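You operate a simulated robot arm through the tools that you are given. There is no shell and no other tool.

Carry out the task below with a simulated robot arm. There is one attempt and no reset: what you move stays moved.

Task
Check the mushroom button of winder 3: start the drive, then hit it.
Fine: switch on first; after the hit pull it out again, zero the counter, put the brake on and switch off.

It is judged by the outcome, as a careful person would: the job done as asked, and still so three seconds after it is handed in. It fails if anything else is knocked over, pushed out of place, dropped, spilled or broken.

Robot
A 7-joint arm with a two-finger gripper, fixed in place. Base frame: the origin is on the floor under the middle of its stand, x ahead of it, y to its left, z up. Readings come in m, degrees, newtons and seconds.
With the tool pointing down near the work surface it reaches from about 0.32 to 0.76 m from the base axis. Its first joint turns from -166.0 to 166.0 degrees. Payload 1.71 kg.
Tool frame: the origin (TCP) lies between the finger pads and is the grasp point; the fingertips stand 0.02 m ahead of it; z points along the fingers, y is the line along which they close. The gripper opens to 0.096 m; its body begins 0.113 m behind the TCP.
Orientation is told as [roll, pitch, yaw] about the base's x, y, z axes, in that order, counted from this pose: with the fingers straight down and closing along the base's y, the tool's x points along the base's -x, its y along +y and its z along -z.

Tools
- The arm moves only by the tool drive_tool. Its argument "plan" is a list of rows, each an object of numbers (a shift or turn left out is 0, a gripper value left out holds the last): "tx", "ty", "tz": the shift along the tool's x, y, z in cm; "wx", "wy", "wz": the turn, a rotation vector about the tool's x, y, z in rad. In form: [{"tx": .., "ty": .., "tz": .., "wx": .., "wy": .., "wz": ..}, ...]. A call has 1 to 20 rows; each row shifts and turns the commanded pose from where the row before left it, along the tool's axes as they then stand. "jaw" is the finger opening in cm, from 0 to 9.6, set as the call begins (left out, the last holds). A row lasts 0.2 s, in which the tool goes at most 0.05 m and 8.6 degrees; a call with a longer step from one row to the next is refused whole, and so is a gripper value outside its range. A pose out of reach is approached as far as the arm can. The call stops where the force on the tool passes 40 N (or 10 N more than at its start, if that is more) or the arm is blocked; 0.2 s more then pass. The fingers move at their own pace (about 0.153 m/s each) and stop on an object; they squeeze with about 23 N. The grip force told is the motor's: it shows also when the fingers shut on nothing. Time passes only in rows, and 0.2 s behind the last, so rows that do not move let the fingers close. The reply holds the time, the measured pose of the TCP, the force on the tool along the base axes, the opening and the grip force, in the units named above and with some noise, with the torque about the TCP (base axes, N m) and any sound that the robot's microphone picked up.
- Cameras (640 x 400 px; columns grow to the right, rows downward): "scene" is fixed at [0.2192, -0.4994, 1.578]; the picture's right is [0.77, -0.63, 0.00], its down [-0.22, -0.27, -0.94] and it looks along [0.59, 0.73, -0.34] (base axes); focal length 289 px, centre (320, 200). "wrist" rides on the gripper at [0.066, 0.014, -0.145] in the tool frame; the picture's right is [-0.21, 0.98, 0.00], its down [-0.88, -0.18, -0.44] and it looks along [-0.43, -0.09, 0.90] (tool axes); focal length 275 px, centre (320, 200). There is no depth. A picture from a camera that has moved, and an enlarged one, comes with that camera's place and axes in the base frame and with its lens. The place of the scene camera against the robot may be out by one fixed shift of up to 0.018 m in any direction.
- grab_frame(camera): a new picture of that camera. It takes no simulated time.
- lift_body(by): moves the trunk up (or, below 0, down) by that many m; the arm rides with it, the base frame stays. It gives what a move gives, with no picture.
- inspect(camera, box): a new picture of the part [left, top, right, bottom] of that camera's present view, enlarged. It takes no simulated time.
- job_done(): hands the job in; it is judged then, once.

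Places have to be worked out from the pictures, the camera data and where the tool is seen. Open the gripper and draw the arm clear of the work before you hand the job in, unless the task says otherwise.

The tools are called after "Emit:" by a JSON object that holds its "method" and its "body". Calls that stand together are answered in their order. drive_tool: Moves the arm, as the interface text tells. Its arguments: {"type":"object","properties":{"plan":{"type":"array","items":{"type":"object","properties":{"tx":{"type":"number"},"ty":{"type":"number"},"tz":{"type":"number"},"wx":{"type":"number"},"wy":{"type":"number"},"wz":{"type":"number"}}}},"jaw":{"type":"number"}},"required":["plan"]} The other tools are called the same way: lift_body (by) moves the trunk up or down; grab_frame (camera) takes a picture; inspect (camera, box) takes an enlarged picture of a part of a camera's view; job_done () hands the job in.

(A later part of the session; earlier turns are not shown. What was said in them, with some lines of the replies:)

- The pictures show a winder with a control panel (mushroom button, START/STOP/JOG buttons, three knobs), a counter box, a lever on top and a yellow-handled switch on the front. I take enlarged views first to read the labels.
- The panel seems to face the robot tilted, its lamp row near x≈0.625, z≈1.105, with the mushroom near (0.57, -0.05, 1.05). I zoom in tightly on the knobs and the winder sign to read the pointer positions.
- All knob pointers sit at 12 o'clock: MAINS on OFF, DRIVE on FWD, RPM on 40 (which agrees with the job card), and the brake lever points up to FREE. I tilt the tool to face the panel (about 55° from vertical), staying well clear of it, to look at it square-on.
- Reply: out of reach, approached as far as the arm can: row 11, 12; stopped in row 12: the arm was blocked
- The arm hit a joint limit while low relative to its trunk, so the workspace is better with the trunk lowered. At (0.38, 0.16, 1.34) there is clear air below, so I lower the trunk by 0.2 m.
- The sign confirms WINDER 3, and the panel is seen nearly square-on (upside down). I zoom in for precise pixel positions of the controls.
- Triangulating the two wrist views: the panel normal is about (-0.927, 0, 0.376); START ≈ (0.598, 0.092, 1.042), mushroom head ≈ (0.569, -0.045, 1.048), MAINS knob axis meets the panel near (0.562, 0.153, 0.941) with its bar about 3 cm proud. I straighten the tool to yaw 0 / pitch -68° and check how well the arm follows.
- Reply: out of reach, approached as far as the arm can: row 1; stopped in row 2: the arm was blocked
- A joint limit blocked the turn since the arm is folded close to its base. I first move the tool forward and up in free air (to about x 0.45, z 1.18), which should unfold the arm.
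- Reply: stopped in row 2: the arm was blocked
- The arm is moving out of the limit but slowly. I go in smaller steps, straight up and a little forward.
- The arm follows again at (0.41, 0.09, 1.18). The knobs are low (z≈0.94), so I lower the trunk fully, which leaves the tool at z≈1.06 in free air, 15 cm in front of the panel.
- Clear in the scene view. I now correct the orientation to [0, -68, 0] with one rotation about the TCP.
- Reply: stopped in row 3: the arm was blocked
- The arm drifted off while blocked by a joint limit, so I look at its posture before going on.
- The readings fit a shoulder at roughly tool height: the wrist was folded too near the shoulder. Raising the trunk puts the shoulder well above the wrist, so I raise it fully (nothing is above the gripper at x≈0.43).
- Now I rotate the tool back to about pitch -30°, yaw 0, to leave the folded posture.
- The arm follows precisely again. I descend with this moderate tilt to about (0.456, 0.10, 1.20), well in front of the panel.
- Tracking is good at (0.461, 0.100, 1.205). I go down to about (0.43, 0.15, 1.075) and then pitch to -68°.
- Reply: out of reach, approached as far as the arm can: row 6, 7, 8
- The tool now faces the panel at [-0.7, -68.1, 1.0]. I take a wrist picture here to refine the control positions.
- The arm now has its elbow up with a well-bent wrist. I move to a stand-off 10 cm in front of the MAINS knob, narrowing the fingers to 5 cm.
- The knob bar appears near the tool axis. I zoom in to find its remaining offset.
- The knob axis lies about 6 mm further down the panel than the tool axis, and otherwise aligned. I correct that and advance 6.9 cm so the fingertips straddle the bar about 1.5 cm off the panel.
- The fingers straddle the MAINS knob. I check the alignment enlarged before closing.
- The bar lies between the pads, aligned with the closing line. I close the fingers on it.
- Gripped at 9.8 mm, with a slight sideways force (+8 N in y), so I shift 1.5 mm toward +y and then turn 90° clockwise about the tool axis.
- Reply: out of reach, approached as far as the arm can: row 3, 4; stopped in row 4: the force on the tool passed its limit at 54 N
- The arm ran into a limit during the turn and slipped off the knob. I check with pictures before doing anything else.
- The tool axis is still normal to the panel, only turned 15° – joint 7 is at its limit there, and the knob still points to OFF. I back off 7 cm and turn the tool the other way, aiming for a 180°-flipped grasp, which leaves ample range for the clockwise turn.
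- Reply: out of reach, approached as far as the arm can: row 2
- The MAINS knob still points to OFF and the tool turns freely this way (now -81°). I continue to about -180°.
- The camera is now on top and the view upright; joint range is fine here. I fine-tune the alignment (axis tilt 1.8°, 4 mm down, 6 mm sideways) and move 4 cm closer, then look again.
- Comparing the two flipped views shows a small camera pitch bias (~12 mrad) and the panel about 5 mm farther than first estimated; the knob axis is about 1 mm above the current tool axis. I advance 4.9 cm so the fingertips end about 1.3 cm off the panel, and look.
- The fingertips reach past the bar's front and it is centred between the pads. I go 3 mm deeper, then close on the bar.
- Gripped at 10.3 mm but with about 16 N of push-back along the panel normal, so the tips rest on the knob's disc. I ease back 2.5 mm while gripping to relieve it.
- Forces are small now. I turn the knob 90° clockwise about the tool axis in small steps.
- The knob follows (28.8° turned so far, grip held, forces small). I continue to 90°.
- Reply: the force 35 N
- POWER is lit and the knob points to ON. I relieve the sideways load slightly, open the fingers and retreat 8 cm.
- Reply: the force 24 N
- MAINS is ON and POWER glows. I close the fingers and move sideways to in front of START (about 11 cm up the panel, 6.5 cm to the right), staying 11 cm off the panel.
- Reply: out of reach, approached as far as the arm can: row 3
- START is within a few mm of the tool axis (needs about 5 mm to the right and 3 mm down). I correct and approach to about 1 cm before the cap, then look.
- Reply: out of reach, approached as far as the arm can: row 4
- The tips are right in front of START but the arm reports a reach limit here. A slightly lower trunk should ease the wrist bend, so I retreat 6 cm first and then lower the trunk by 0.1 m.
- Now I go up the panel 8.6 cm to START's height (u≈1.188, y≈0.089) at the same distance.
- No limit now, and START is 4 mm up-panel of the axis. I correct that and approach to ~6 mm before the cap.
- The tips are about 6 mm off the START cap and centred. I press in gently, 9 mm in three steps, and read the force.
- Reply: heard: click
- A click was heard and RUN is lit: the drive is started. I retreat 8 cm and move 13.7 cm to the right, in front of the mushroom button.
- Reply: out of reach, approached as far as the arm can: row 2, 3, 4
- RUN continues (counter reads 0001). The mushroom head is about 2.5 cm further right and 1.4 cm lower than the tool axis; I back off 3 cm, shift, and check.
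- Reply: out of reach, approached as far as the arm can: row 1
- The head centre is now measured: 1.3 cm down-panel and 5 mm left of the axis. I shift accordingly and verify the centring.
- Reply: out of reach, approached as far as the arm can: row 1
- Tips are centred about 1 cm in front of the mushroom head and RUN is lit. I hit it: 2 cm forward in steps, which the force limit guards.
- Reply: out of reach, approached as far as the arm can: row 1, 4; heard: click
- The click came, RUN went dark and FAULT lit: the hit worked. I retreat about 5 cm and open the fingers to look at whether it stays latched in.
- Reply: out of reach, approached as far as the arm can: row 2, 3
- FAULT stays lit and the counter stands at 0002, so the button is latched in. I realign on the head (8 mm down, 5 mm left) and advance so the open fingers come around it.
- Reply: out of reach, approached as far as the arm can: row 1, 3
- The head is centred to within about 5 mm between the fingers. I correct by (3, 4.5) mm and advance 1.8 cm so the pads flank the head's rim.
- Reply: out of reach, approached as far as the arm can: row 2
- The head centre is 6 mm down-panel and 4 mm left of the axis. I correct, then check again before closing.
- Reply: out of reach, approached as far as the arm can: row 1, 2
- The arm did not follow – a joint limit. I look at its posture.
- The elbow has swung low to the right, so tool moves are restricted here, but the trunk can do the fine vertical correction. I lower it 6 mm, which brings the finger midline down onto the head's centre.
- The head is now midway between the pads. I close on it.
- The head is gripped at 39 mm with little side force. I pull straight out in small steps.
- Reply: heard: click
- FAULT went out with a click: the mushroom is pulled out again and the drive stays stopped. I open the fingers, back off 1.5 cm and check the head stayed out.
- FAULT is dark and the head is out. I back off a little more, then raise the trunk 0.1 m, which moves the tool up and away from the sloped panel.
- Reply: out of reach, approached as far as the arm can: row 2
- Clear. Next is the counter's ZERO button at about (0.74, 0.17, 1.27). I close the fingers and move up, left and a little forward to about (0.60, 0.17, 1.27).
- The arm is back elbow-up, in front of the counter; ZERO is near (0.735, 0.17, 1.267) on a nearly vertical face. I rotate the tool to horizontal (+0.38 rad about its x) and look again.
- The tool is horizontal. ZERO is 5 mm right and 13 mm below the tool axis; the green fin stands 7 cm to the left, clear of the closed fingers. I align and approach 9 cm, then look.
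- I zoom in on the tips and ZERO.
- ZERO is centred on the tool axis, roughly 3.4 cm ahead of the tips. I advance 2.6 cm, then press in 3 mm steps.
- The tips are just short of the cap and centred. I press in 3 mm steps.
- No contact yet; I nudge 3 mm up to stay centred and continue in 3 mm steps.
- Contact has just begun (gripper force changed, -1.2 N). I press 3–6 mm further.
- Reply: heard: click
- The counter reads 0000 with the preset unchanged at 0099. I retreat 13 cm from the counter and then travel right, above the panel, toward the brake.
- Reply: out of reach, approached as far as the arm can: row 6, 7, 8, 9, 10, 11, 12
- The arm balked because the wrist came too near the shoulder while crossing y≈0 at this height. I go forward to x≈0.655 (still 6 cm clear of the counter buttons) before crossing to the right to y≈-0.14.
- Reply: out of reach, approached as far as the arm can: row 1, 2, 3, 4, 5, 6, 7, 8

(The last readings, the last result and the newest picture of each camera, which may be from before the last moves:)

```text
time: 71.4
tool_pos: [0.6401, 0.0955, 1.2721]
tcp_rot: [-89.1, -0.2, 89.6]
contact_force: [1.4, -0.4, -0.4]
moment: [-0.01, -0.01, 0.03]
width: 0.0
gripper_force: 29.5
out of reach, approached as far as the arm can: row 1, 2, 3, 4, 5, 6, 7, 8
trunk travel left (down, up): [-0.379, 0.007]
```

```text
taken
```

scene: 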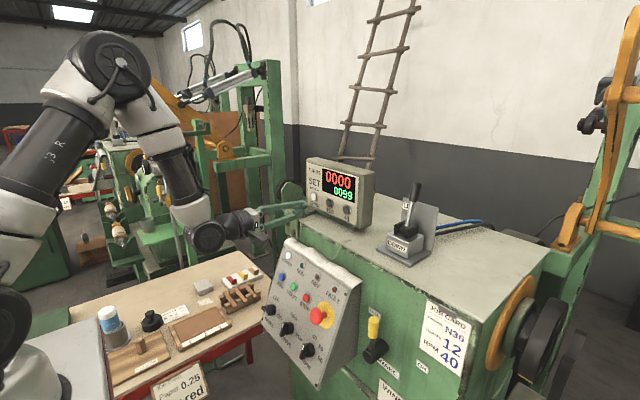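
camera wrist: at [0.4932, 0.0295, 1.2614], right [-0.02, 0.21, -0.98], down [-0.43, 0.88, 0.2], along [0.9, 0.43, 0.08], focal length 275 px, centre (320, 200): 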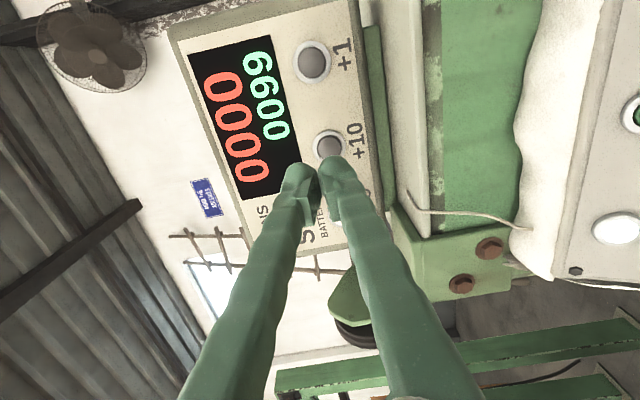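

Still limited with the tool horizontal; the tilted pose crossed freely earlier. I tilt the tool back down to about -67° and cross to the right in that pose.

Emit:
{"method": "drive_tool", "body": {"plan": [{"tz": -1.5}, {"wx": -0.127}, {"wx": -0.127}, {"wx": -0.127}, {"tx": 3.0}, {"tx": 3.0}, {"tx": 3.0}, {}], "jaw": 0.0}}

```text
time: 73.2
tool_pos: [0.6262, 0.0075, 1.2721]
tcp_rot: [-67.3, 0.0, 90.1]
contact_force: [0.2, 0.1, -0.1]
moment: [-0.04, -0.01, -0.08]
width: 0.0
gripper_force: 29.8
trunk travel left (down, up): [-0.379, 0.007]
```

That works. I continue to y≈-0.14 at this height.

Emit:
{"method": "drive_tool", "body": {"plan": [{"tx": 3.7}, {"tx": 3.7}, {"tx": 3.7}, {"tx": 3.7}, {}], "jaw": 0.0}}

Emit:
{"method": "grab_frame", "body": {"camera": "wrist"}}

Emit:
{"method": "grab_frame", "body": {"camera": "scene"}}

```text
time: 74.4
tool_pos: [0.6247, -0.1431, 1.2736]
tcp_rot: [-67.4, 0.0, 90.2]
contact_force: [0.1, -0.3, 0.7]
moment: [-0.04, 0.01, -0.02]
width: 0.0
gripper_force: 29.4
trunk travel left (down, up): [-0.379, 0.007]
```

```text
taken
camera wrist: at [0.4847, -0.2107, 1.3179], right [-0.38, 0.21, -0.9], down [-0.34, 0.88, 0.34], along [0.86, 0.44, -0.26], focal length 275 px, centre (320, 200)
```

wrist: 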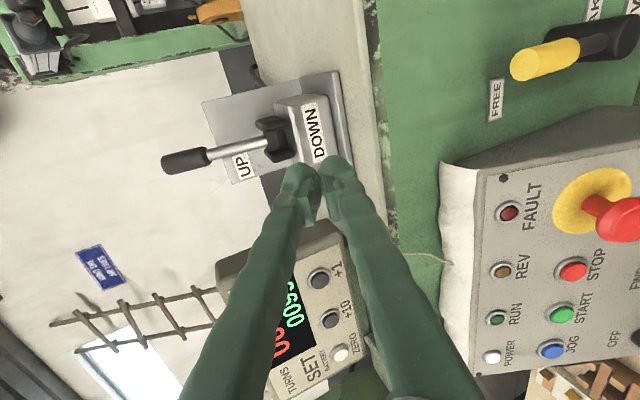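

```text
taken
```

scene: 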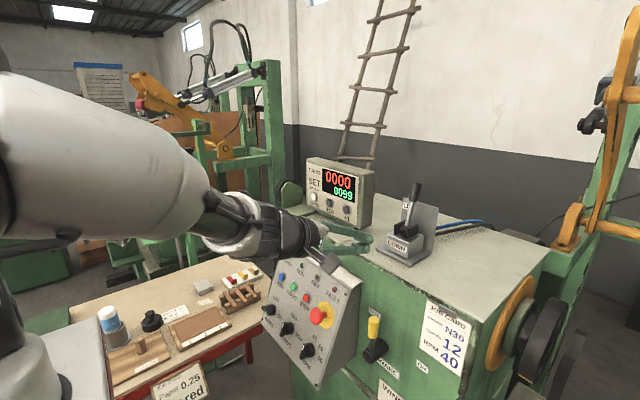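

The brake handle is seen: about x 0.645, y -0.176, z 1.03–1.09, hub below at z≈0.983; the panel's right edge is at y≈-0.105. I bring the closed fingers back and down to (0.56, -0.135, 1.063), just in front of the gap left of the handle.

Emit:
{"method": "drive_tool", "body": {"plan": [{"tx": -0.16, "ty": 4.38, "tz": 0.0}, {"tx": -0.16, "ty": 4.38, "tz": 0.2}, {"tx": -0.16, "ty": 4.38, "tz": 0.5}, {"tx": -0.16, "ty": 4.38, "tz": 0.6}, {"tx": -0.16, "ty": 4.38, "tz": 0.7}, {}], "jaw": 0.0}}

Emit:
{"method": "grab_frame", "body": {"camera": "wrist"}}

Emit:
{"method": "grab_frame", "body": {"camera": "scene"}}

```text
time: 75.8
tool_pos: [0.5622, -0.1492, 1.0746]
tcp_rot: [-66.8, -0.3, 90.4]
contact_force: [0.0, 0.0, 0.6]
moment: [-0.02, -0.02, 0.0]
width: 0.0001
gripper_force: 29.5
out of reach, approached as far as the arm can: row 5
trunk travel left (down, up): [-0.379, 0.007]
```

```text
taken
camera wrist: at [0.4223, -0.2169, 1.1191], right [-0.39, 0.21, -0.9], down [-0.34, 0.87, 0.35], along [0.86, 0.44, -0.27], focal length 275 px, centre (320, 200)
```

wrist: 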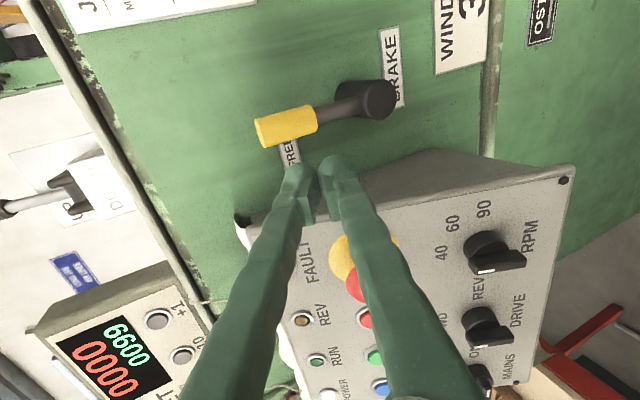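

```text
taken
```

scene: 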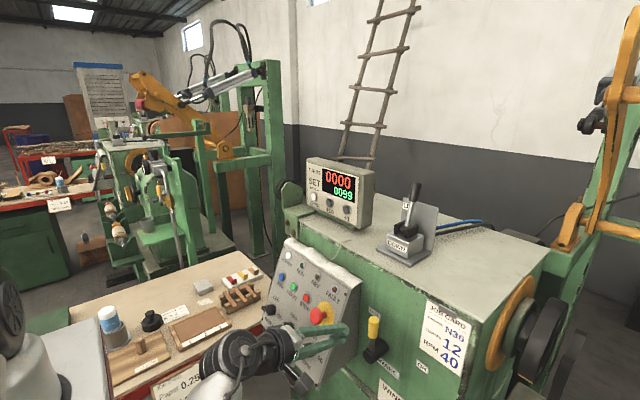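

The lever is clearly seen: hub axis ≈ (y -0.180, z 0.984), yellow handle at y≈-0.178, z 1.038–1.087, x≈0.645. I advance the closed fingers into the gap left of it (y≈-0.143, tips to x≈0.66, z≈1.065).

Emit:
{"method": "drive_tool", "body": {"plan": [{"tx": -0.6}, {"ty": -0.6, "tz": 1.9}, {"ty": -0.6, "tz": 1.9}, {"ty": -0.6, "tz": 1.9}, {"ty": -0.58, "tz": 1.88}, {}], "jaw": 0.0}}

Emit:
{"method": "grab_frame", "body": {"camera": "wrist"}}

Emit:
{"method": "inspect", "body": {"camera": "scene", "box": [280, 250, 440, 380]}}

```text
time: 77.2
tool_pos: [0.6409, -0.1438, 1.0719]
tcp_rot: [-67.2, -0.2, 90.1]
contact_force: [0.1, -0.5, 0.3]
moment: [0.0, -0.02, -0.01]
width: 0.0003
gripper_force: 29.2
out of reach, approached as far as the arm can: row 1
trunk travel left (down, up): [-0.379, 0.007]
```

```text
taken
camera wrist: at [0.5003, -0.2102, 1.1163], right [-0.38, 0.21, -0.9], down [-0.34, 0.87, 0.34], along [0.86, 0.44, -0.26], focal length 275 px, centre (320, 200)
```

wrist: 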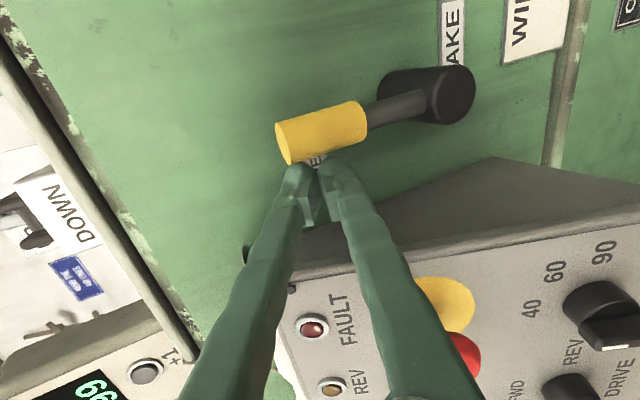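

```text
3.08 times, centred on (360, 315) of scene
camera zoom: at [0.2192, -0.4994, 1.578], right [0.77, -0.63, 0.0], down [-0.22, -0.27, -0.94], along [0.59, 0.73, -0.34], focal length 890 px, centre (197, -154)
```

zoom: 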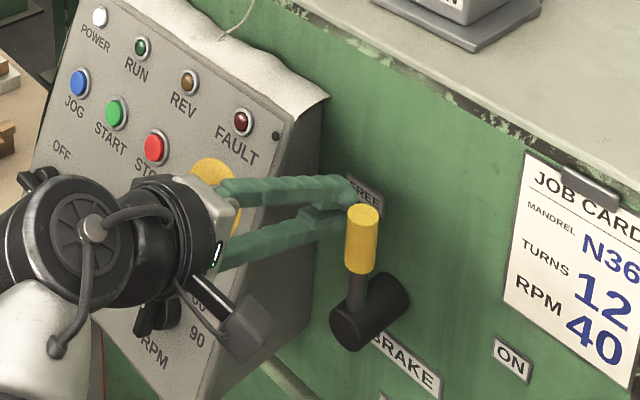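

The tips are alongside the handle on its left. I push to the right in small steps to find contact and the lever's resistance.

Emit:
{"method": "drive_tool", "body": {"plan": [{"tx": 0.9}, {"tx": 0.9}, {"tx": 0.9}]}}

Emit:
{"method": "inspect", "body": {"camera": "scene", "box": [280, 250, 440, 380]}}

```text
time: 78.0
tool_pos: [0.6405, -0.1703, 1.0716]
tcp_rot: [-67.4, -0.1, 90.0]
contact_force: [0.6, 0.9, 1.0]
moment: [0.02, 0.01, 0.01]
width: 0.0
gripper_force: 29.0
trunk travel left (down, up): [-0.379, 0.007]
```

```text
3.08 times, centred on (360, 315) of scene
camera zoom: at [0.2192, -0.4994, 1.578], right [0.77, -0.63, 0.0], down [-0.22, -0.27, -0.94], along [0.59, 0.73, -0.34], focal length 890 px, centre (197, -154)
```

zoom: 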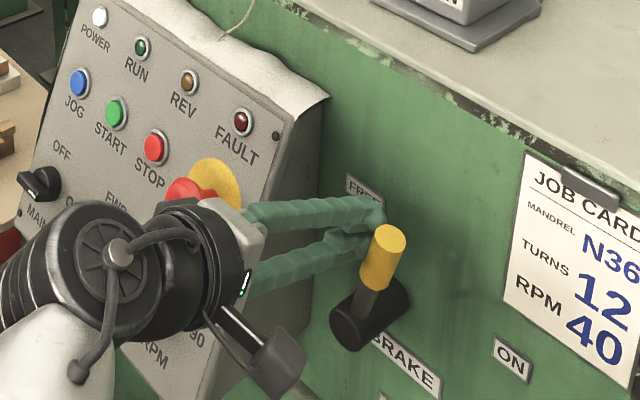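

The lever follows easily (about 15° so far, ~1 N). I continue along its arc: right, then right and down.

Emit:
{"method": "drive_tool", "body": {"plan": [{"tx": 1.37}, {"tx": 1.37}, {"tx": 1.3, "ty": 0.45, "tz": 0.2}, {"tx": 1.3, "ty": 0.55, "tz": 0.23}, {"tx": 1.33, "ty": 0.66, "tz": 0.27}]}}

Emit:
{"method": "inspect", "body": {"camera": "scene", "box": [280, 250, 440, 380]}}

Emit:
{"method": "grab_frame", "body": {"camera": "wrist"}}

```text
time: 79.2
tool_pos: [0.6392, -0.2378, 1.0543]
tcp_rot: [-67.4, -0.1, 90.1]
contact_force: [-0.5, 0.2, 2.6]
moment: [0.0, 0.01, -0.01]
width: 0.0001
gripper_force: 29.8
trunk travel left (down, up): [-0.379, 0.007]
```

```text
3.08 times, centred on (360, 315) of scene
camera zoom: at [0.2192, -0.4994, 1.578], right [0.77, -0.63, 0.0], down [-0.22, -0.27, -0.94], along [0.59, 0.73, -0.34], focal length 890 px, centre (197, -154)
```

zoom: 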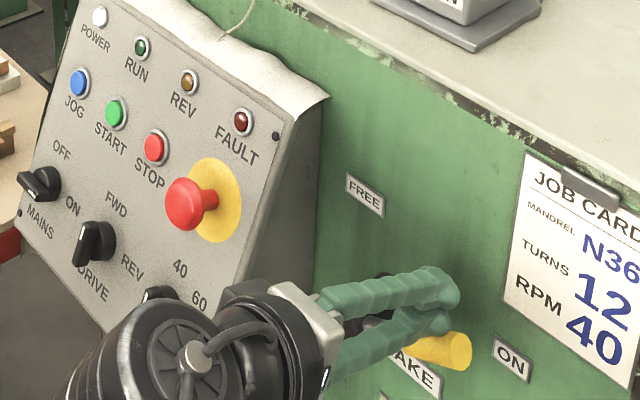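

```text
taken
camera wrist: at [0.4992, -0.3043, 1.0985], right [-0.38, 0.21, -0.9], down [-0.34, 0.88, 0.34], along [0.86, 0.44, -0.26], focal length 275 px, centre (320, 200)
```

wrist: 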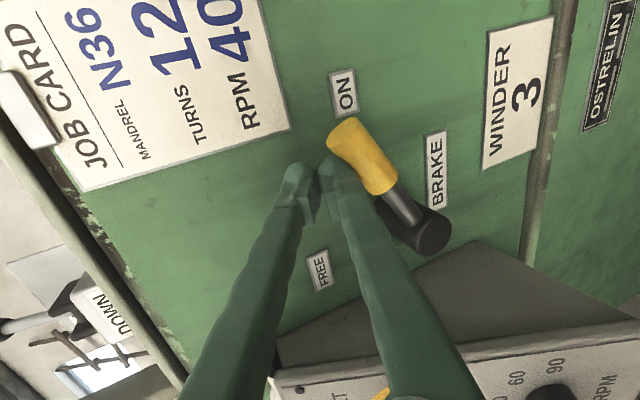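

The lever is at roughly 60° with little resistance. I continue right and down to the horizontal.

Emit:
{"method": "drive_tool", "body": {"plan": [{"tx": 0.9, "ty": 1.0, "tz": 0.42}, {"tx": 0.87, "ty": 1.17, "tz": 0.49}, {"tx": 0.8, "ty": 1.3, "tz": 0.55}]}}

Emit:
{"method": "inspect", "body": {"camera": "scene", "box": [300, 250, 460, 380]}}

Emit:
{"method": "grab_frame", "body": {"camera": "wrist"}}

```text
time: 79.7
tool_pos: [0.6243, -0.2429, 1.0589]
tcp_rot: [-69.4, -0.3, 91.0]
contact_force: [0.0, -0.9, -0.4]
moment: [-0.01, -0.05, 0.09]
width: 0.0
gripper_force: 29.7
trunk travel left (down, up): [-0.379, 0.007]
stopped in row 2: the force on the tool passed its limit at 48 N (the readings are from after the stop); the commanded pose is now the measured one
```

```text
3.08 times, centred on (380, 315) of scene
camera zoom: at [0.2192, -0.4994, 1.578], right [0.77, -0.63, 0.0], down [-0.22, -0.27, -0.94], along [0.59, 0.73, -0.34], focal length 890 px, centre (135, -154)
```

zoom: 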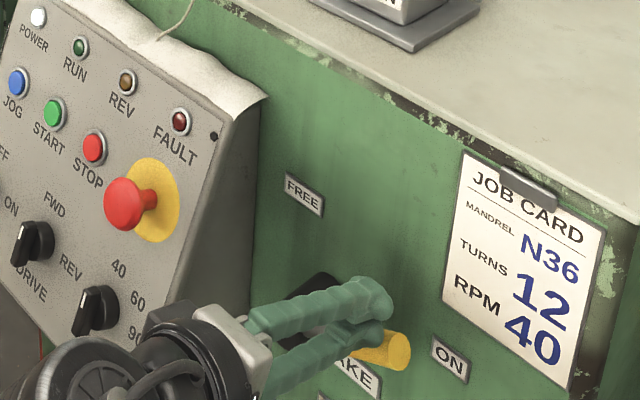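

```text
taken
camera wrist: at [0.4838, -0.3124, 1.099], right [-0.35, 0.2, -0.91], down [-0.36, 0.87, 0.33], along [0.86, 0.45, -0.23], focal length 275 px, centre (320, 200)
```

wrist: 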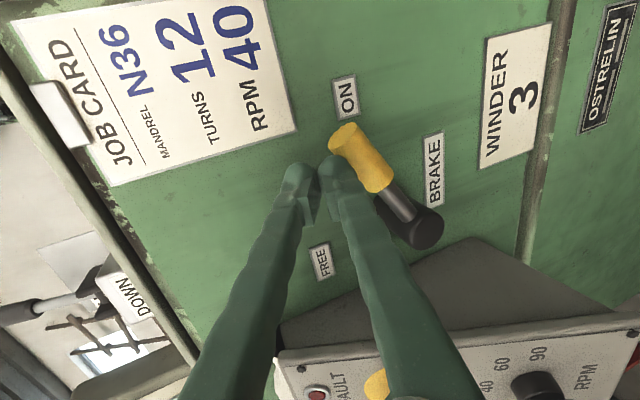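

The force limit tripped (48 N) with the lever at about 60° from vertical, and it stays there without contact. That may be its end stop; I look closely.

Emit:
{"method": "inspect", "body": {"camera": "wrist", "box": [280, 60, 480, 260]}}

Emit:
{"method": "inspect", "body": {"camera": "scene", "box": [350, 290, 440, 370]}}

```text
2.00 times, centred on (380, 160) of wrist
camera zoom: at [0.4838, -0.3124, 1.099], right [-0.35, 0.2, -0.91], down [-0.36, 0.87, 0.33], along [0.86, 0.45, -0.23], focal length 551 px, centre (200, 280)
```

zoom: 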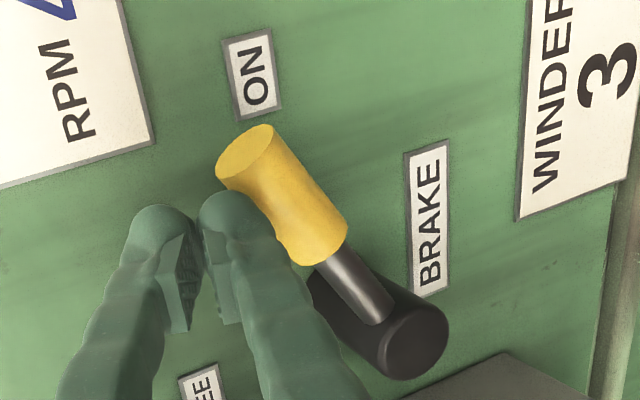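

```text
5.00 times, centred on (395, 330) of scene
camera zoom: at [0.2192, -0.4994, 1.578], right [0.77, -0.63, 0.0], down [-0.22, -0.27, -0.94], along [0.59, 0.73, -0.34], focal length 1446 px, centre (-55, -450)
```

zoom: 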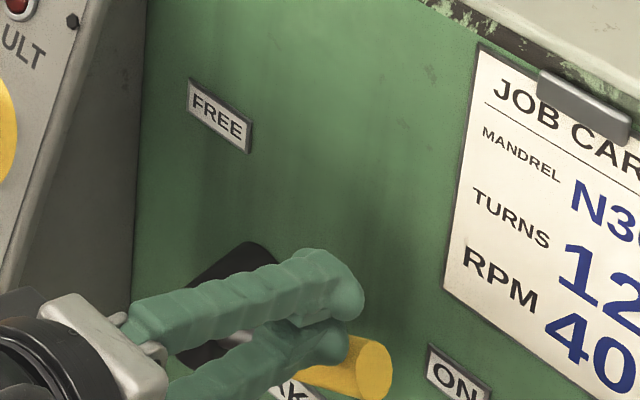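

The lever is near 60° while the ON label sits where the handle's end would be at about 90° (horizontal), so I want to test whether it goes further. I re-seat the fingers 1.6 cm deeper above the handle first.

Emit:
{"method": "drive_tool", "body": {"plan": [{"ty": -0.7}, {"ty": -0.3, "tz": 0.8}, {"ty": -0.3, "tz": 0.8}, {}], "jaw": 0.0}}

Emit:
{"method": "inspect", "body": {"camera": "wrist", "box": [260, 60, 480, 260]}}

```text
time: 80.7
tool_pos: [0.6457, -0.2413, 1.0672]
tcp_rot: [-69.4, -0.1, 90.8]
contact_force: [-0.3, -0.6, 0.4]
moment: [-0.02, -0.02, -0.03]
width: 0.0
gripper_force: 29.1
trunk travel left (down, up): [-0.379, 0.007]
```

```text
2.00 times, centred on (370, 160) of wrist
camera zoom: at [0.5048, -0.3099, 1.1063], right [-0.35, 0.2, -0.92], down [-0.37, 0.87, 0.33], along [0.86, 0.45, -0.23], focal length 551 px, centre (220, 280)
```

zoom: 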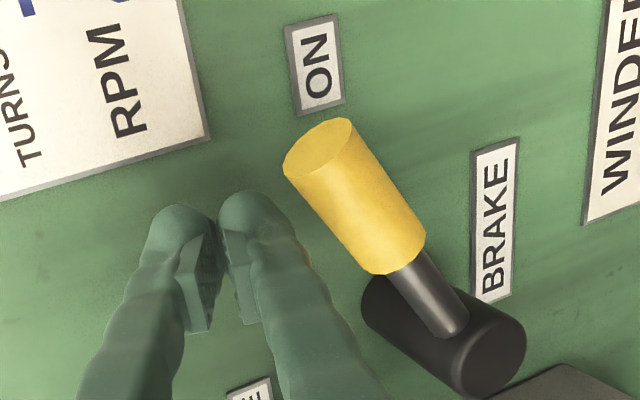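

The lever holds at about 60°. I press again perpendicular to it: 1 cm to contact, then 3 mm steps, watching the force.

Emit:
{"method": "drive_tool", "body": {"plan": [{"tx": 0.5, "ty": 0.81, "tz": 0.305}, {"tx": 0.15, "ty": 0.24, "tz": 0.09}, {"tx": 0.15, "ty": 0.24, "tz": 0.09}, {"tx": 0.15, "ty": 0.24, "tz": 0.09}]}}

Emit:
{"method": "inspect", "body": {"camera": "wrist", "box": [260, 60, 480, 260]}}

```text
time: 81.7
tool_pos: [0.6455, -0.2464, 1.0555]
tcp_rot: [-69.9, 0.1, 91.3]
contact_force: [6.3, 15.0, 29.6]
moment: [0.05, -0.14, 0.1]
width: 0.0
gripper_force: 29.9
trunk travel left (down, up): [-0.379, 0.007]
```

```text
2.00 times, centred on (370, 160) of wrist
camera zoom: at [0.5045, -0.3158, 1.0942], right [-0.34, 0.2, -0.92], down [-0.37, 0.87, 0.33], along [0.86, 0.46, -0.22], focal length 551 px, centre (220, 280)
```

zoom: 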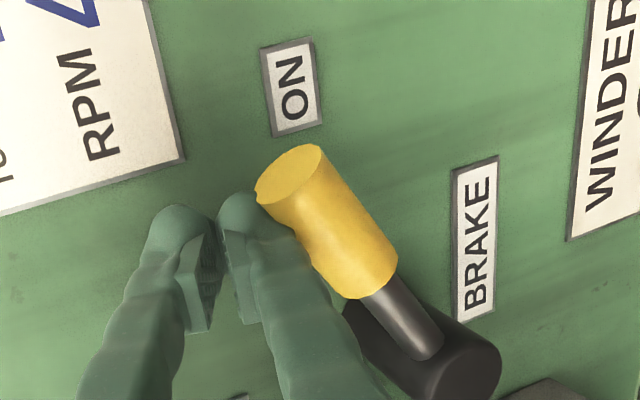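

The reaction (34 N) is exactly perpendicular to the lever and it does not budge beyond about 61°, so this is its end stop: brake ON. I lift off the handle, retreat, and check that the lever stays.

Emit:
{"method": "drive_tool", "body": {"plan": [{"tx": -0.5, "ty": -0.85, "tz": -0.3}, {"tx": -0.5, "ty": -0.85, "tz": -0.3}, {"tz": -3.0}, {"tz": -3.0}, {"tz": -2.0}, {}], "jaw": 0.0}}

Emit:
{"method": "grab_frame", "body": {"camera": "wrist"}}

Emit:
{"method": "inspect", "body": {"camera": "scene", "box": [320, 270, 460, 380]}}

```text
time: 83.1
tool_pos: [0.571, -0.2422, 1.097]
tcp_rot: [-69.4, -0.1, 90.9]
contact_force: [0.4, -0.2, -0.2]
moment: [0.01, -0.01, 0.01]
width: 0.0
gripper_force: 29.4
trunk travel left (down, up): [-0.379, 0.007]
```

```text
taken
camera wrist: at [0.4308, -0.311, 1.1368], right [-0.35, 0.2, -0.91], down [-0.36, 0.87, 0.33], along [0.86, 0.45, -0.23], focal length 275 px, centre (320, 200)
```

wrist: 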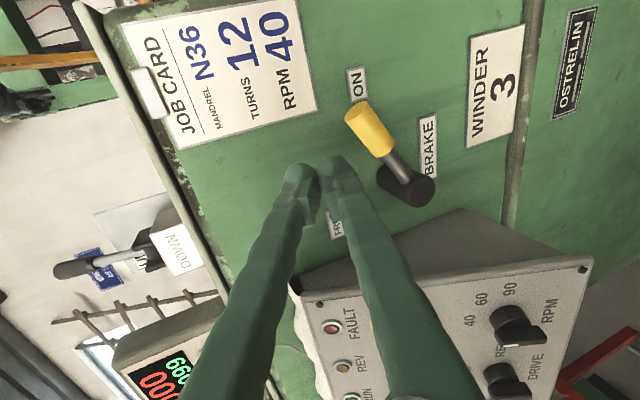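

```text
3.64 times, centred on (390, 325) of scene
camera zoom: at [0.2192, -0.4994, 1.578], right [0.77, -0.63, 0.0], down [-0.22, -0.27, -0.94], along [0.59, 0.73, -0.34], focal length 1052 px, centre (66, -254)
```

zoom: 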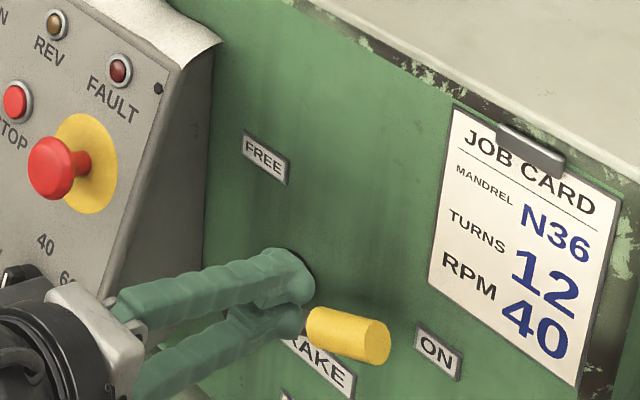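

The lever stays at ON after release. Now to MAINS: I go up to z≈1.25, cross back to y≈0.155 above the panel, correcting the small tilt on the way.

Emit:
{"method": "drive_tool", "body": {"plan": [{"ty": -3.98, "tz": -0.43}, {"ty": -3.98, "tz": -0.43}, {"ty": -3.98, "tz": -0.43}, {"ty": -3.98, "tz": -0.43}, {"wx": -0.024, "wy": 0.0147, "wz": 0.0055}, {"tx": -4.4}, {"tx": -4.4}, {"tx": -4.4}, {"tx": -4.4}, {"tx": -4.4}, {"tx": -4.4}, {"tx": -4.4}, {"tx": -4.4}, {"tx": -4.4}, {}], "jaw": 0.0}}

Emit:
{"method": "grab_frame", "body": {"camera": "scene"}}

```text
time: 86.3
tool_pos: [0.6118, 0.1519, 1.2519]
tcp_rot: [-68.0, -0.1, 90.0]
contact_force: [-0.3, -0.5, -0.1]
moment: [0.01, 0.01, -0.02]
width: 0.0
gripper_force: 30.2
trunk travel left (down, up): [-0.379, 0.007]
```

```text
taken
```

scene: 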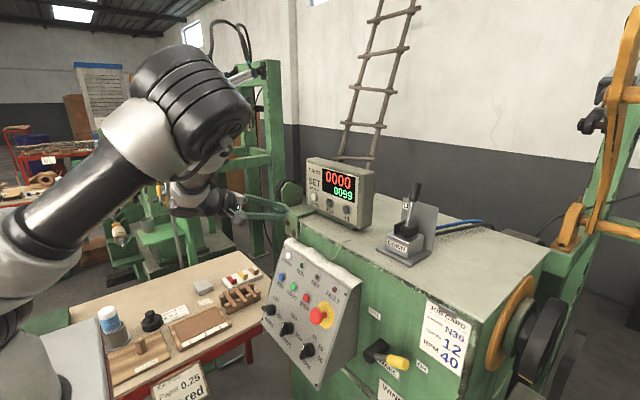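

The brake lever is seen pointing to ON. I now slide down parallel to the panel, about 9.5 cm off it, to the MAINS knob's height and open the fingers to 5 cm.

Emit:
{"method": "drive_tool", "body": {"plan": [{"tx": -0.3, "tz": -2.0}, {"ty": 4.45}, {"ty": 4.45}, {"ty": 4.45}, {"ty": 4.45}, {"ty": 4.45}, {"ty": 4.45}, {"ty": 4.45}, {}], "jaw": 5.0}}

Emit:
{"method": "grab_frame", "body": {"camera": "wrist"}}

```text
time: 88.3
tool_pos: [0.477, 0.1557, 0.9734]
tcp_rot: [-68.0, -0.1, 90.1]
contact_force: [0.9, -0.2, 0.0]
moment: [0.0, 0.02, 0.01]
width: 0.0499
gripper_force: 0.1
trunk travel left (down, up): [-0.379, 0.007]
```

```text
taken
camera wrist: at [0.3363, 0.0894, 1.0163], right [-0.37, 0.21, -0.91], down [-0.34, 0.88, 0.34], along [0.86, 0.44, -0.25], focal length 275 px, centre (320, 200)
```

wrist: 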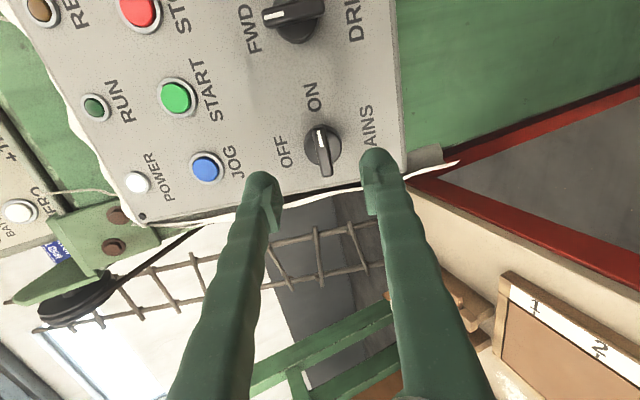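

The posture is good, the knob is ahead. I zoom in for the remaining offset.

Emit:
{"method": "inspect", "body": {"camera": "wrist", "box": [250, 90, 400, 220]}}

```text
3.08 times, centred on (325, 155) of wrist
camera zoom: at [0.3363, 0.0894, 1.0163], right [-0.37, 0.21, -0.91], down [-0.34, 0.88, 0.34], along [0.86, 0.44, -0.25], focal length 847 px, centre (305, 338)
```

zoom: 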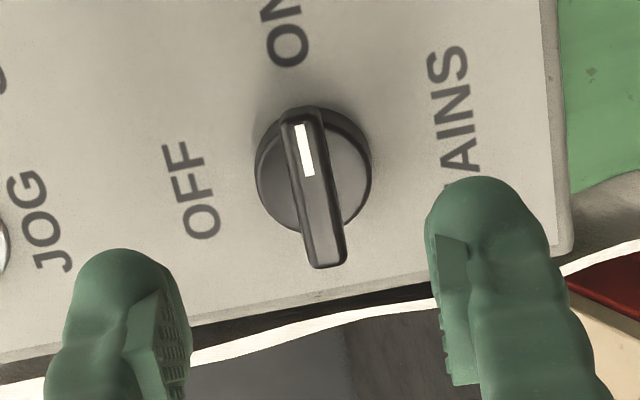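

The knob axis is 3 mm down-panel and 2–4 mm right of the tool axis. I correct and advance 6.1 cm to straddle the bar.

Emit:
{"method": "drive_tool", "body": {"plan": [{"tx": 0.2, "ty": 0.3}, {"tz": 2.0}, {"tz": 2.0}, {"tz": 1.3}, {"tz": 0.8}, {}], "jaw": 5.0}}

Emit:
{"method": "inspect", "body": {"camera": "wrist", "box": [240, 110, 400, 250]}}

Emit:
{"method": "inspect", "body": {"camera": "scene", "box": [220, 260, 330, 350]}}

```text
time: 89.7
tool_pos: [0.5314, 0.156, 0.9459]
tcp_rot: [-68.0, -0.2, 90.2]
contact_force: [-0.1, 0.9, -0.8]
moment: [0.02, 0.0, 0.0]
width: 0.0501
gripper_force: 0.0
trunk travel left (down, up): [-0.379, 0.007]
```

```text
2.86 times, centred on (320, 180) of wrist
camera zoom: at [0.3907, 0.0889, 0.9887], right [-0.37, 0.21, -0.91], down [-0.34, 0.88, 0.34], along [0.86, 0.44, -0.25], focal length 786 px, centre (320, 257)
```

zoom: 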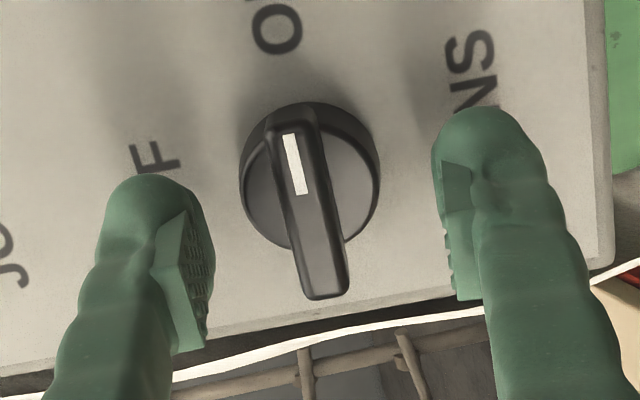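

```text
4.44 times, centred on (275, 305) of scene
camera zoom: at [0.2192, -0.4994, 1.578], right [0.77, -0.63, 0.0], down [-0.22, -0.27, -0.94], along [0.59, 0.73, -0.34], focal length 1285 px, centre (520, -267)
```

zoom: 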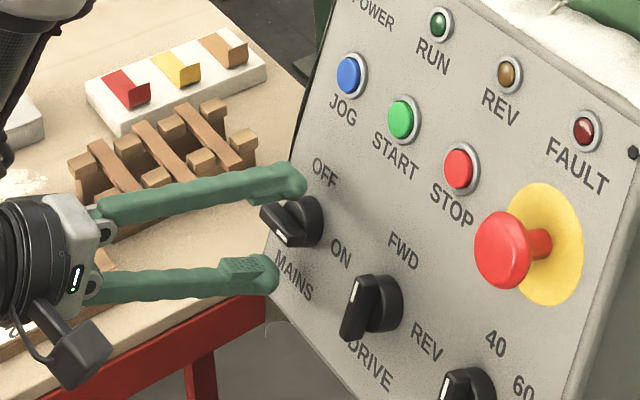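

The bar is well placed between the pads. I close on it.

Emit:
{"method": "drive_tool", "body": {"plan": [{"tz": 0.1}, {}, {}], "jaw": 0.6}}

```text
time: 90.5
tool_pos: [0.5327, 0.1563, 0.9467]
tcp_rot: [-68.1, -0.2, 90.2]
contact_force: [2.3, 0.2, 10.2]
moment: [-0.01, -0.19, 0.03]
width: 0.013
gripper_force: 6.0
trunk travel left (down, up): [-0.379, 0.007]
```

Still closing (one finger touched first). I ease 1.5 mm up-panel and let the grip settle.

Emit:
{"method": "drive_tool", "body": {"plan": [{"ty": -0.12}, {}, {}], "jaw": 0.4}}

```text
time: 91.3
tool_pos: [0.5319, 0.1566, 0.9464]
tcp_rot: [-68.0, -0.1, 89.9]
contact_force: [6.4, -1.4, 10.6]
moment: [-0.03, -0.16, -0.04]
width: 0.0123
gripper_force: 5.9
trunk travel left (down, up): [-0.379, 0.007]
```

The grip force reads only 6 N; I look at the contact.

Emit:
{"method": "inspect", "body": {"camera": "wrist", "box": [240, 110, 400, 250]}}

Emit:
{"method": "inspect", "body": {"camera": "scene", "box": [220, 260, 330, 350]}}

```text
2.86 times, centred on (320, 180) of wrist
camera zoom: at [0.3919, 0.0889, 0.9895], right [-0.37, 0.21, -0.91], down [-0.34, 0.88, 0.34], along [0.86, 0.44, -0.25], focal length 786 px, centre (320, 257)
```

zoom: 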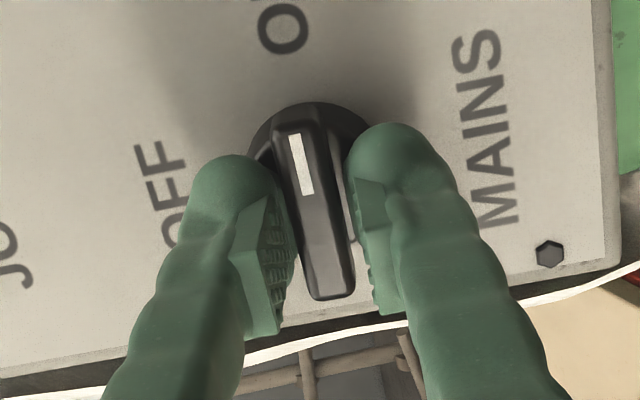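

```text
4.44 times, centred on (275, 305) of scene
camera zoom: at [0.2192, -0.4994, 1.578], right [0.77, -0.63, 0.0], down [-0.22, -0.27, -0.94], along [0.59, 0.73, -0.34], focal length 1285 px, centre (520, -267)
```

zoom: 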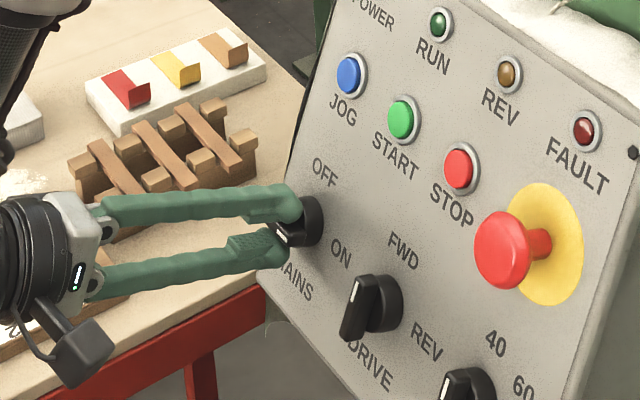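

The upper finger touches while the lower one still has a gap, so I move the tool 2.5 mm further up-panel and let it close.

Emit:
{"method": "drive_tool", "body": {"plan": [{"ty": -0.25}, {}, {}], "jaw": 0.2}}

```text
time: 92.1
tool_pos: [0.5326, 0.1559, 0.9472]
tcp_rot: [-67.8, -0.1, 89.9]
contact_force: [4.8, -4.4, 2.7]
moment: [-0.06, -0.02, -0.08]
width: 0.01
gripper_force: 35.1
trunk travel left (down, up): [-0.379, 0.007]
```

Gripped firmly at 10 mm with little side load. I turn counter-clockwise, first about half way.

Emit:
{"method": "drive_tool", "body": {"plan": [{"wz": -0.08}, {"wz": -0.105}, {"wz": -0.105}, {"wz": -0.105}, {"wz": -0.105}, {"wz": -0.105}]}}

```text
time: 93.5
tool_pos: [0.5326, 0.1565, 0.9469]
tcp_rot: [-63.5, 31.8, 104.8]
contact_force: [-0.4, -6.8, -15.7]
moment: [-0.07, 0.11, -0.28]
width: 0.0102
gripper_force: 34.9
trunk travel left (down, up): [-0.379, 0.007]
```

Turned about 35°, grip held. I continue to 90°.

Emit:
{"method": "drive_tool", "body": {"plan": [{"wz": -0.1073}, {"wz": -0.1073}, {"wz": -0.1073}, {"wz": -0.1073}, {"wz": -0.1073}, {"wz": -0.1073}, {"wz": -0.1073}, {"wz": -0.1073}, {"wz": -0.1073}, {}]}}

Emit:
{"method": "inspect", "body": {"camera": "scene", "box": [220, 240, 350, 350]}}

Emit:
{"method": "inspect", "body": {"camera": "wrist", "box": [240, 60, 420, 260]}}

```text
time: 95.7
tool_pos: [0.5323, 0.1548, 0.9474]
tcp_rot: [0.1, 67.6, -179.9]
contact_force: [-9.7, -14.3, -26.1]
moment: [-0.02, 0.46, -0.18]
width: 0.01
gripper_force: 35.0
trunk travel left (down, up): [-0.379, 0.007]
```

```text
3.64 times, centred on (285, 295) of scene
camera zoom: at [0.2192, -0.4994, 1.578], right [0.77, -0.63, 0.0], down [-0.22, -0.27, -0.94], along [0.59, 0.73, -0.34], focal length 1052 px, centre (447, -146)
```

zoom: 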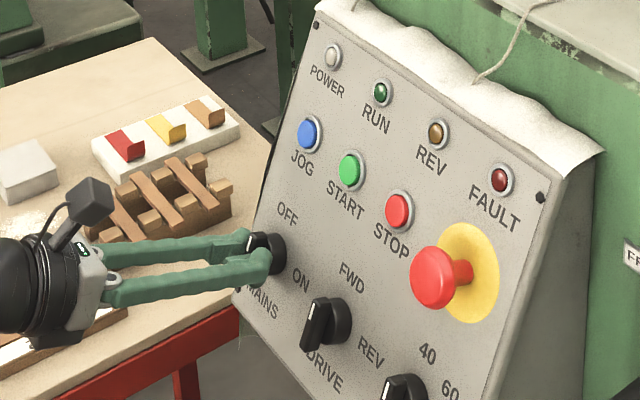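

```text
2.00 times, centred on (330, 160) of wrist
camera zoom: at [0.4225, 0.1401, 1.0644], right [-0.08, -0.98, -0.19], down [-0.74, 0.18, -0.64], along [0.66, 0.09, -0.74], focal length 551 px, centre (300, 280)
```

zoom: 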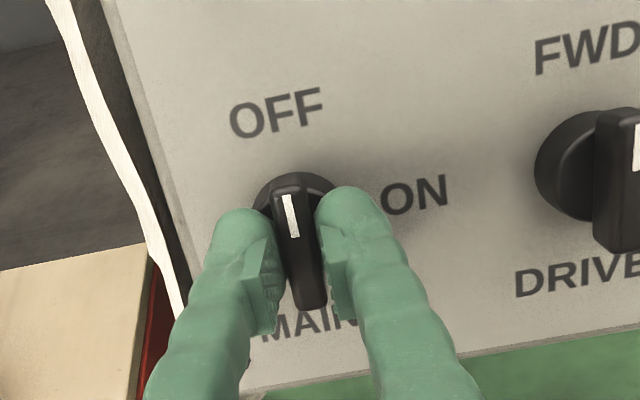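

POWER is dark and the knob points to OFF. I relieve the side load, open, and retreat straight back.

Emit:
{"method": "drive_tool", "body": {"plan": [{"tx": -0.3, "ty": 0.2}, {}]}}

Emit:
{"method": "drive_tool", "body": {"plan": [{}, {}, {"tz": -2.0}, {"tz": -3.0}, {"tz": -3.0}, {}], "jaw": 4.0}}

Emit:
{"method": "grab_frame", "body": {"camera": "scene"}}

Emit:
{"method": "inspect", "body": {"camera": "scene", "box": [240, 230, 370, 340]}}

Emit:
{"method": "inspect", "body": {"camera": "scene", "box": [340, 290, 460, 390]}}

Emit:
{"method": "grab_frame", "body": {"camera": "wrist"}}

```text
time: 96.3
tool_pos: [0.5331, 0.1549, 0.9468]
tcp_rot: [-0.4, 68.1, 179.8]
contact_force: [-2.6, -3.7, -3.9]
moment: [0.01, 0.96, 0.0]
width: 0.0099
gripper_force: 35.1
trunk travel left (down, up): [-0.379, 0.007]
```

```text
time: 97.7
tool_pos: [0.4545, 0.1552, 0.9769]
tcp_rot: [-0.2, 68.0, -180.0]
contact_force: [-1.0, -0.4, -0.3]
moment: [-0.02, -0.01, -0.03]
width: 0.04
gripper_force: 0.1
trunk travel left (down, up): [-0.379, 0.007]
```

```text
taken
```

scene: 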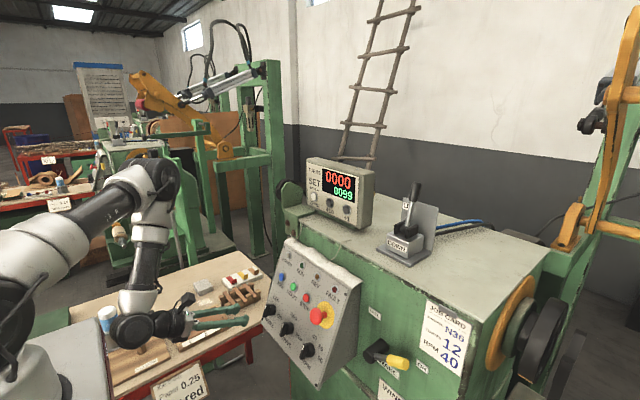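

```text
3.64 times, centred on (305, 285) of scene
camera zoom: at [0.2192, -0.4994, 1.578], right [0.77, -0.63, 0.0], down [-0.22, -0.27, -0.94], along [0.59, 0.73, -0.34], focal length 1052 px, centre (374, -109)
```

zoom: 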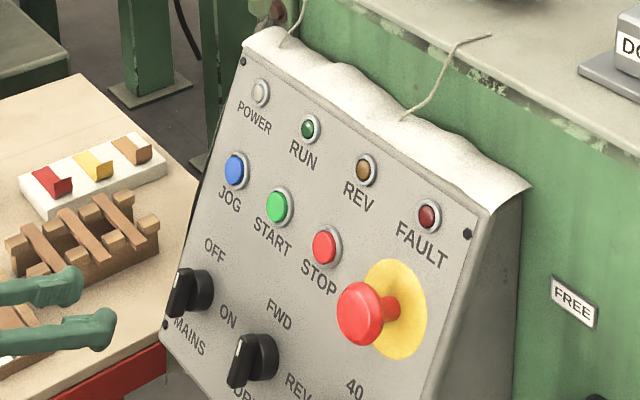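

```text
4.00 times, centred on (400, 340) of scene
camera zoom: at [0.2192, -0.4994, 1.578], right [0.77, -0.63, 0.0], down [-0.22, -0.27, -0.94], along [0.59, 0.73, -0.34], focal length 1157 px, centre (0, -360)
```

zoom: 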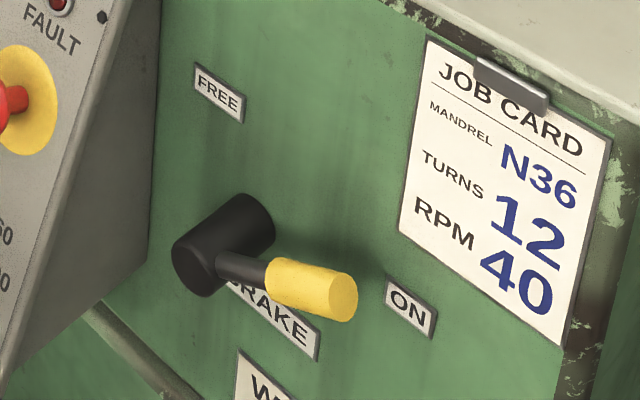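

```text
taken
camera wrist: at [0.3436, 0.1399, 1.0936], right [-0.08, -0.98, -0.19], down [-0.74, 0.18, -0.65], along [0.67, 0.09, -0.74], focal length 275 px, centre (320, 200)
```

wrist: 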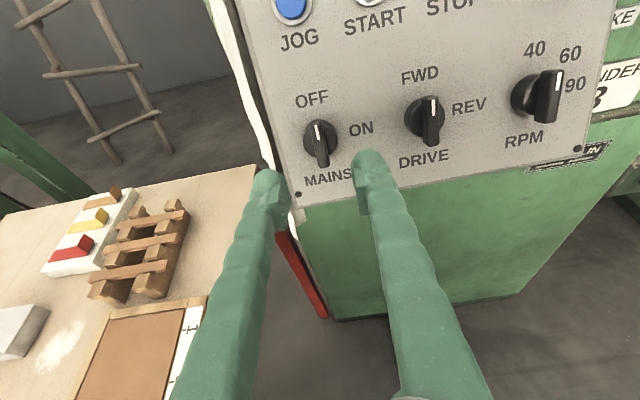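

All indicators are right: POWER dark, MAINS at OFF, mushroom out, counter 0000, brake lever on its ON stop, drive and RPM knobs untouched. I open the gripper and draw the arm clear: tilt the tool down and raise it to about z 1.35, away from the machine.

Emit:
{"method": "drive_tool", "body": {"plan": [{"wy": -0.1326}, {"wy": -0.1326}, {"wy": -0.1326}, {"wy": -0.1326}, {"wy": -0.1326}, {"tx": 2.1, "ty": 0.3, "tz": -3.66}, {"tx": 2.1, "ty": 0.3, "tz": -3.66}, {"tx": 2.1, "ty": 0.3, "tz": -3.66}, {"tx": 2.1, "ty": 0.3, "tz": -3.66}, {"tx": 2.1, "ty": 0.3, "tz": -3.66}, {"tx": 2.1, "ty": 0.3, "tz": -3.66}, {"tx": 2.1, "ty": 0.3, "tz": -3.66}, {"tx": 2.1, "ty": 0.3, "tz": -3.66}, {}], "jaw": 9.0}}

Emit:
{"method": "grab_frame", "body": {"camera": "scene"}}

Emit:
{"method": "grab_frame", "body": {"camera": "wrist"}}

```text
time: 100.7
tool_pos: [0.4584, 0.1295, 1.3122]
tcp_rot: [-0.1, 29.9, 180.0]
contact_force: [-0.2, 0.2, -0.5]
moment: [0.0, 0.0, 0.01]
width: 0.0899
gripper_force: 0.0
trunk travel left (down, up): [-0.379, 0.007]
```

```text
taken
```

scene: 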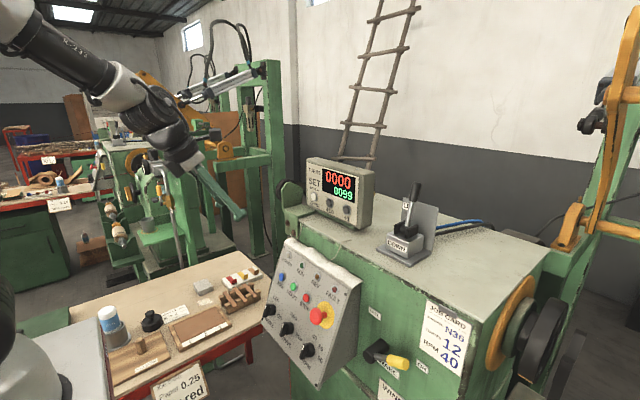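

```text
taken
camera wrist: at [0.4409, 0.1147, 1.4718], right [-0.18, -0.98, -0.1], down [-0.98, 0.18, -0.05], along [0.07, 0.09, -0.99], focal length 275 px, centre (320, 200)
```

wrist: 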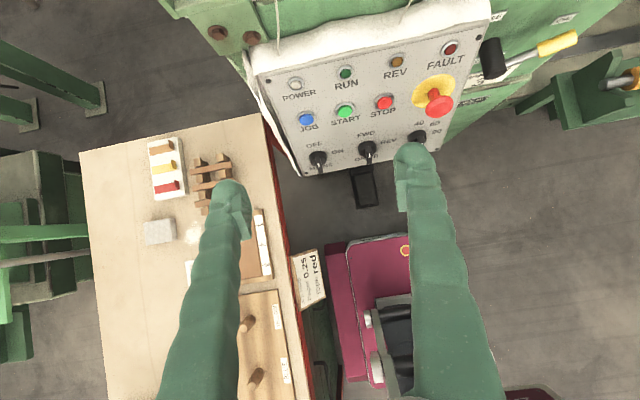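

The arm is clear with the gripper open. The final views show POWER, RUN and FAULT dark, MAINS at OFF, the mushroom out, the counter at 0000/0099, the brake lever at ON, and the bench undisturbed, so I hand the job in.

Emit:
{"method": "job_done", "body": {}}

```text
The job is handed in.
```

The mushroom button on winder 3 works: with the drive running, hitting it put RUN out and FAULT on.

1. **Switch on:** I turned MAINS to ON and POWER lit. DRIVE was already at FWD and RPM at 40, as on the job card, so I left both alone.
2. **Start:** I pressed START; it clicked, RUN lit and the counter began to count.
3. **Hit:** I pressed the mushroom button in. The drive stopped with the counter at 0002, and the button stayed latched.
4. **Pull out:** I pulled the button back out with a click. FAULT went out and the drive stayed stopped.
5. **Zero:** I pressed ZERO and the counter reads 0000. The preset is still 0099.
6. **Brake:** I pushed the brake lever from FREE towards ON until it stopped. That was about 60° of turn, and it did not move further under about 34 N. No lamp confirms the brake, so ON is judged from that stop and from the lever staying put.
7. **Switch off:** I turned MAINS back to OFF and POWER went out.

On my first try at MAINS the arm reached a joint limit and slipped off the knob. The knob stayed at OFF, and I saw no damage.

Nothing else looked moved or knocked over in the last pictures. The gripper is open and the arm is clear of the machine.
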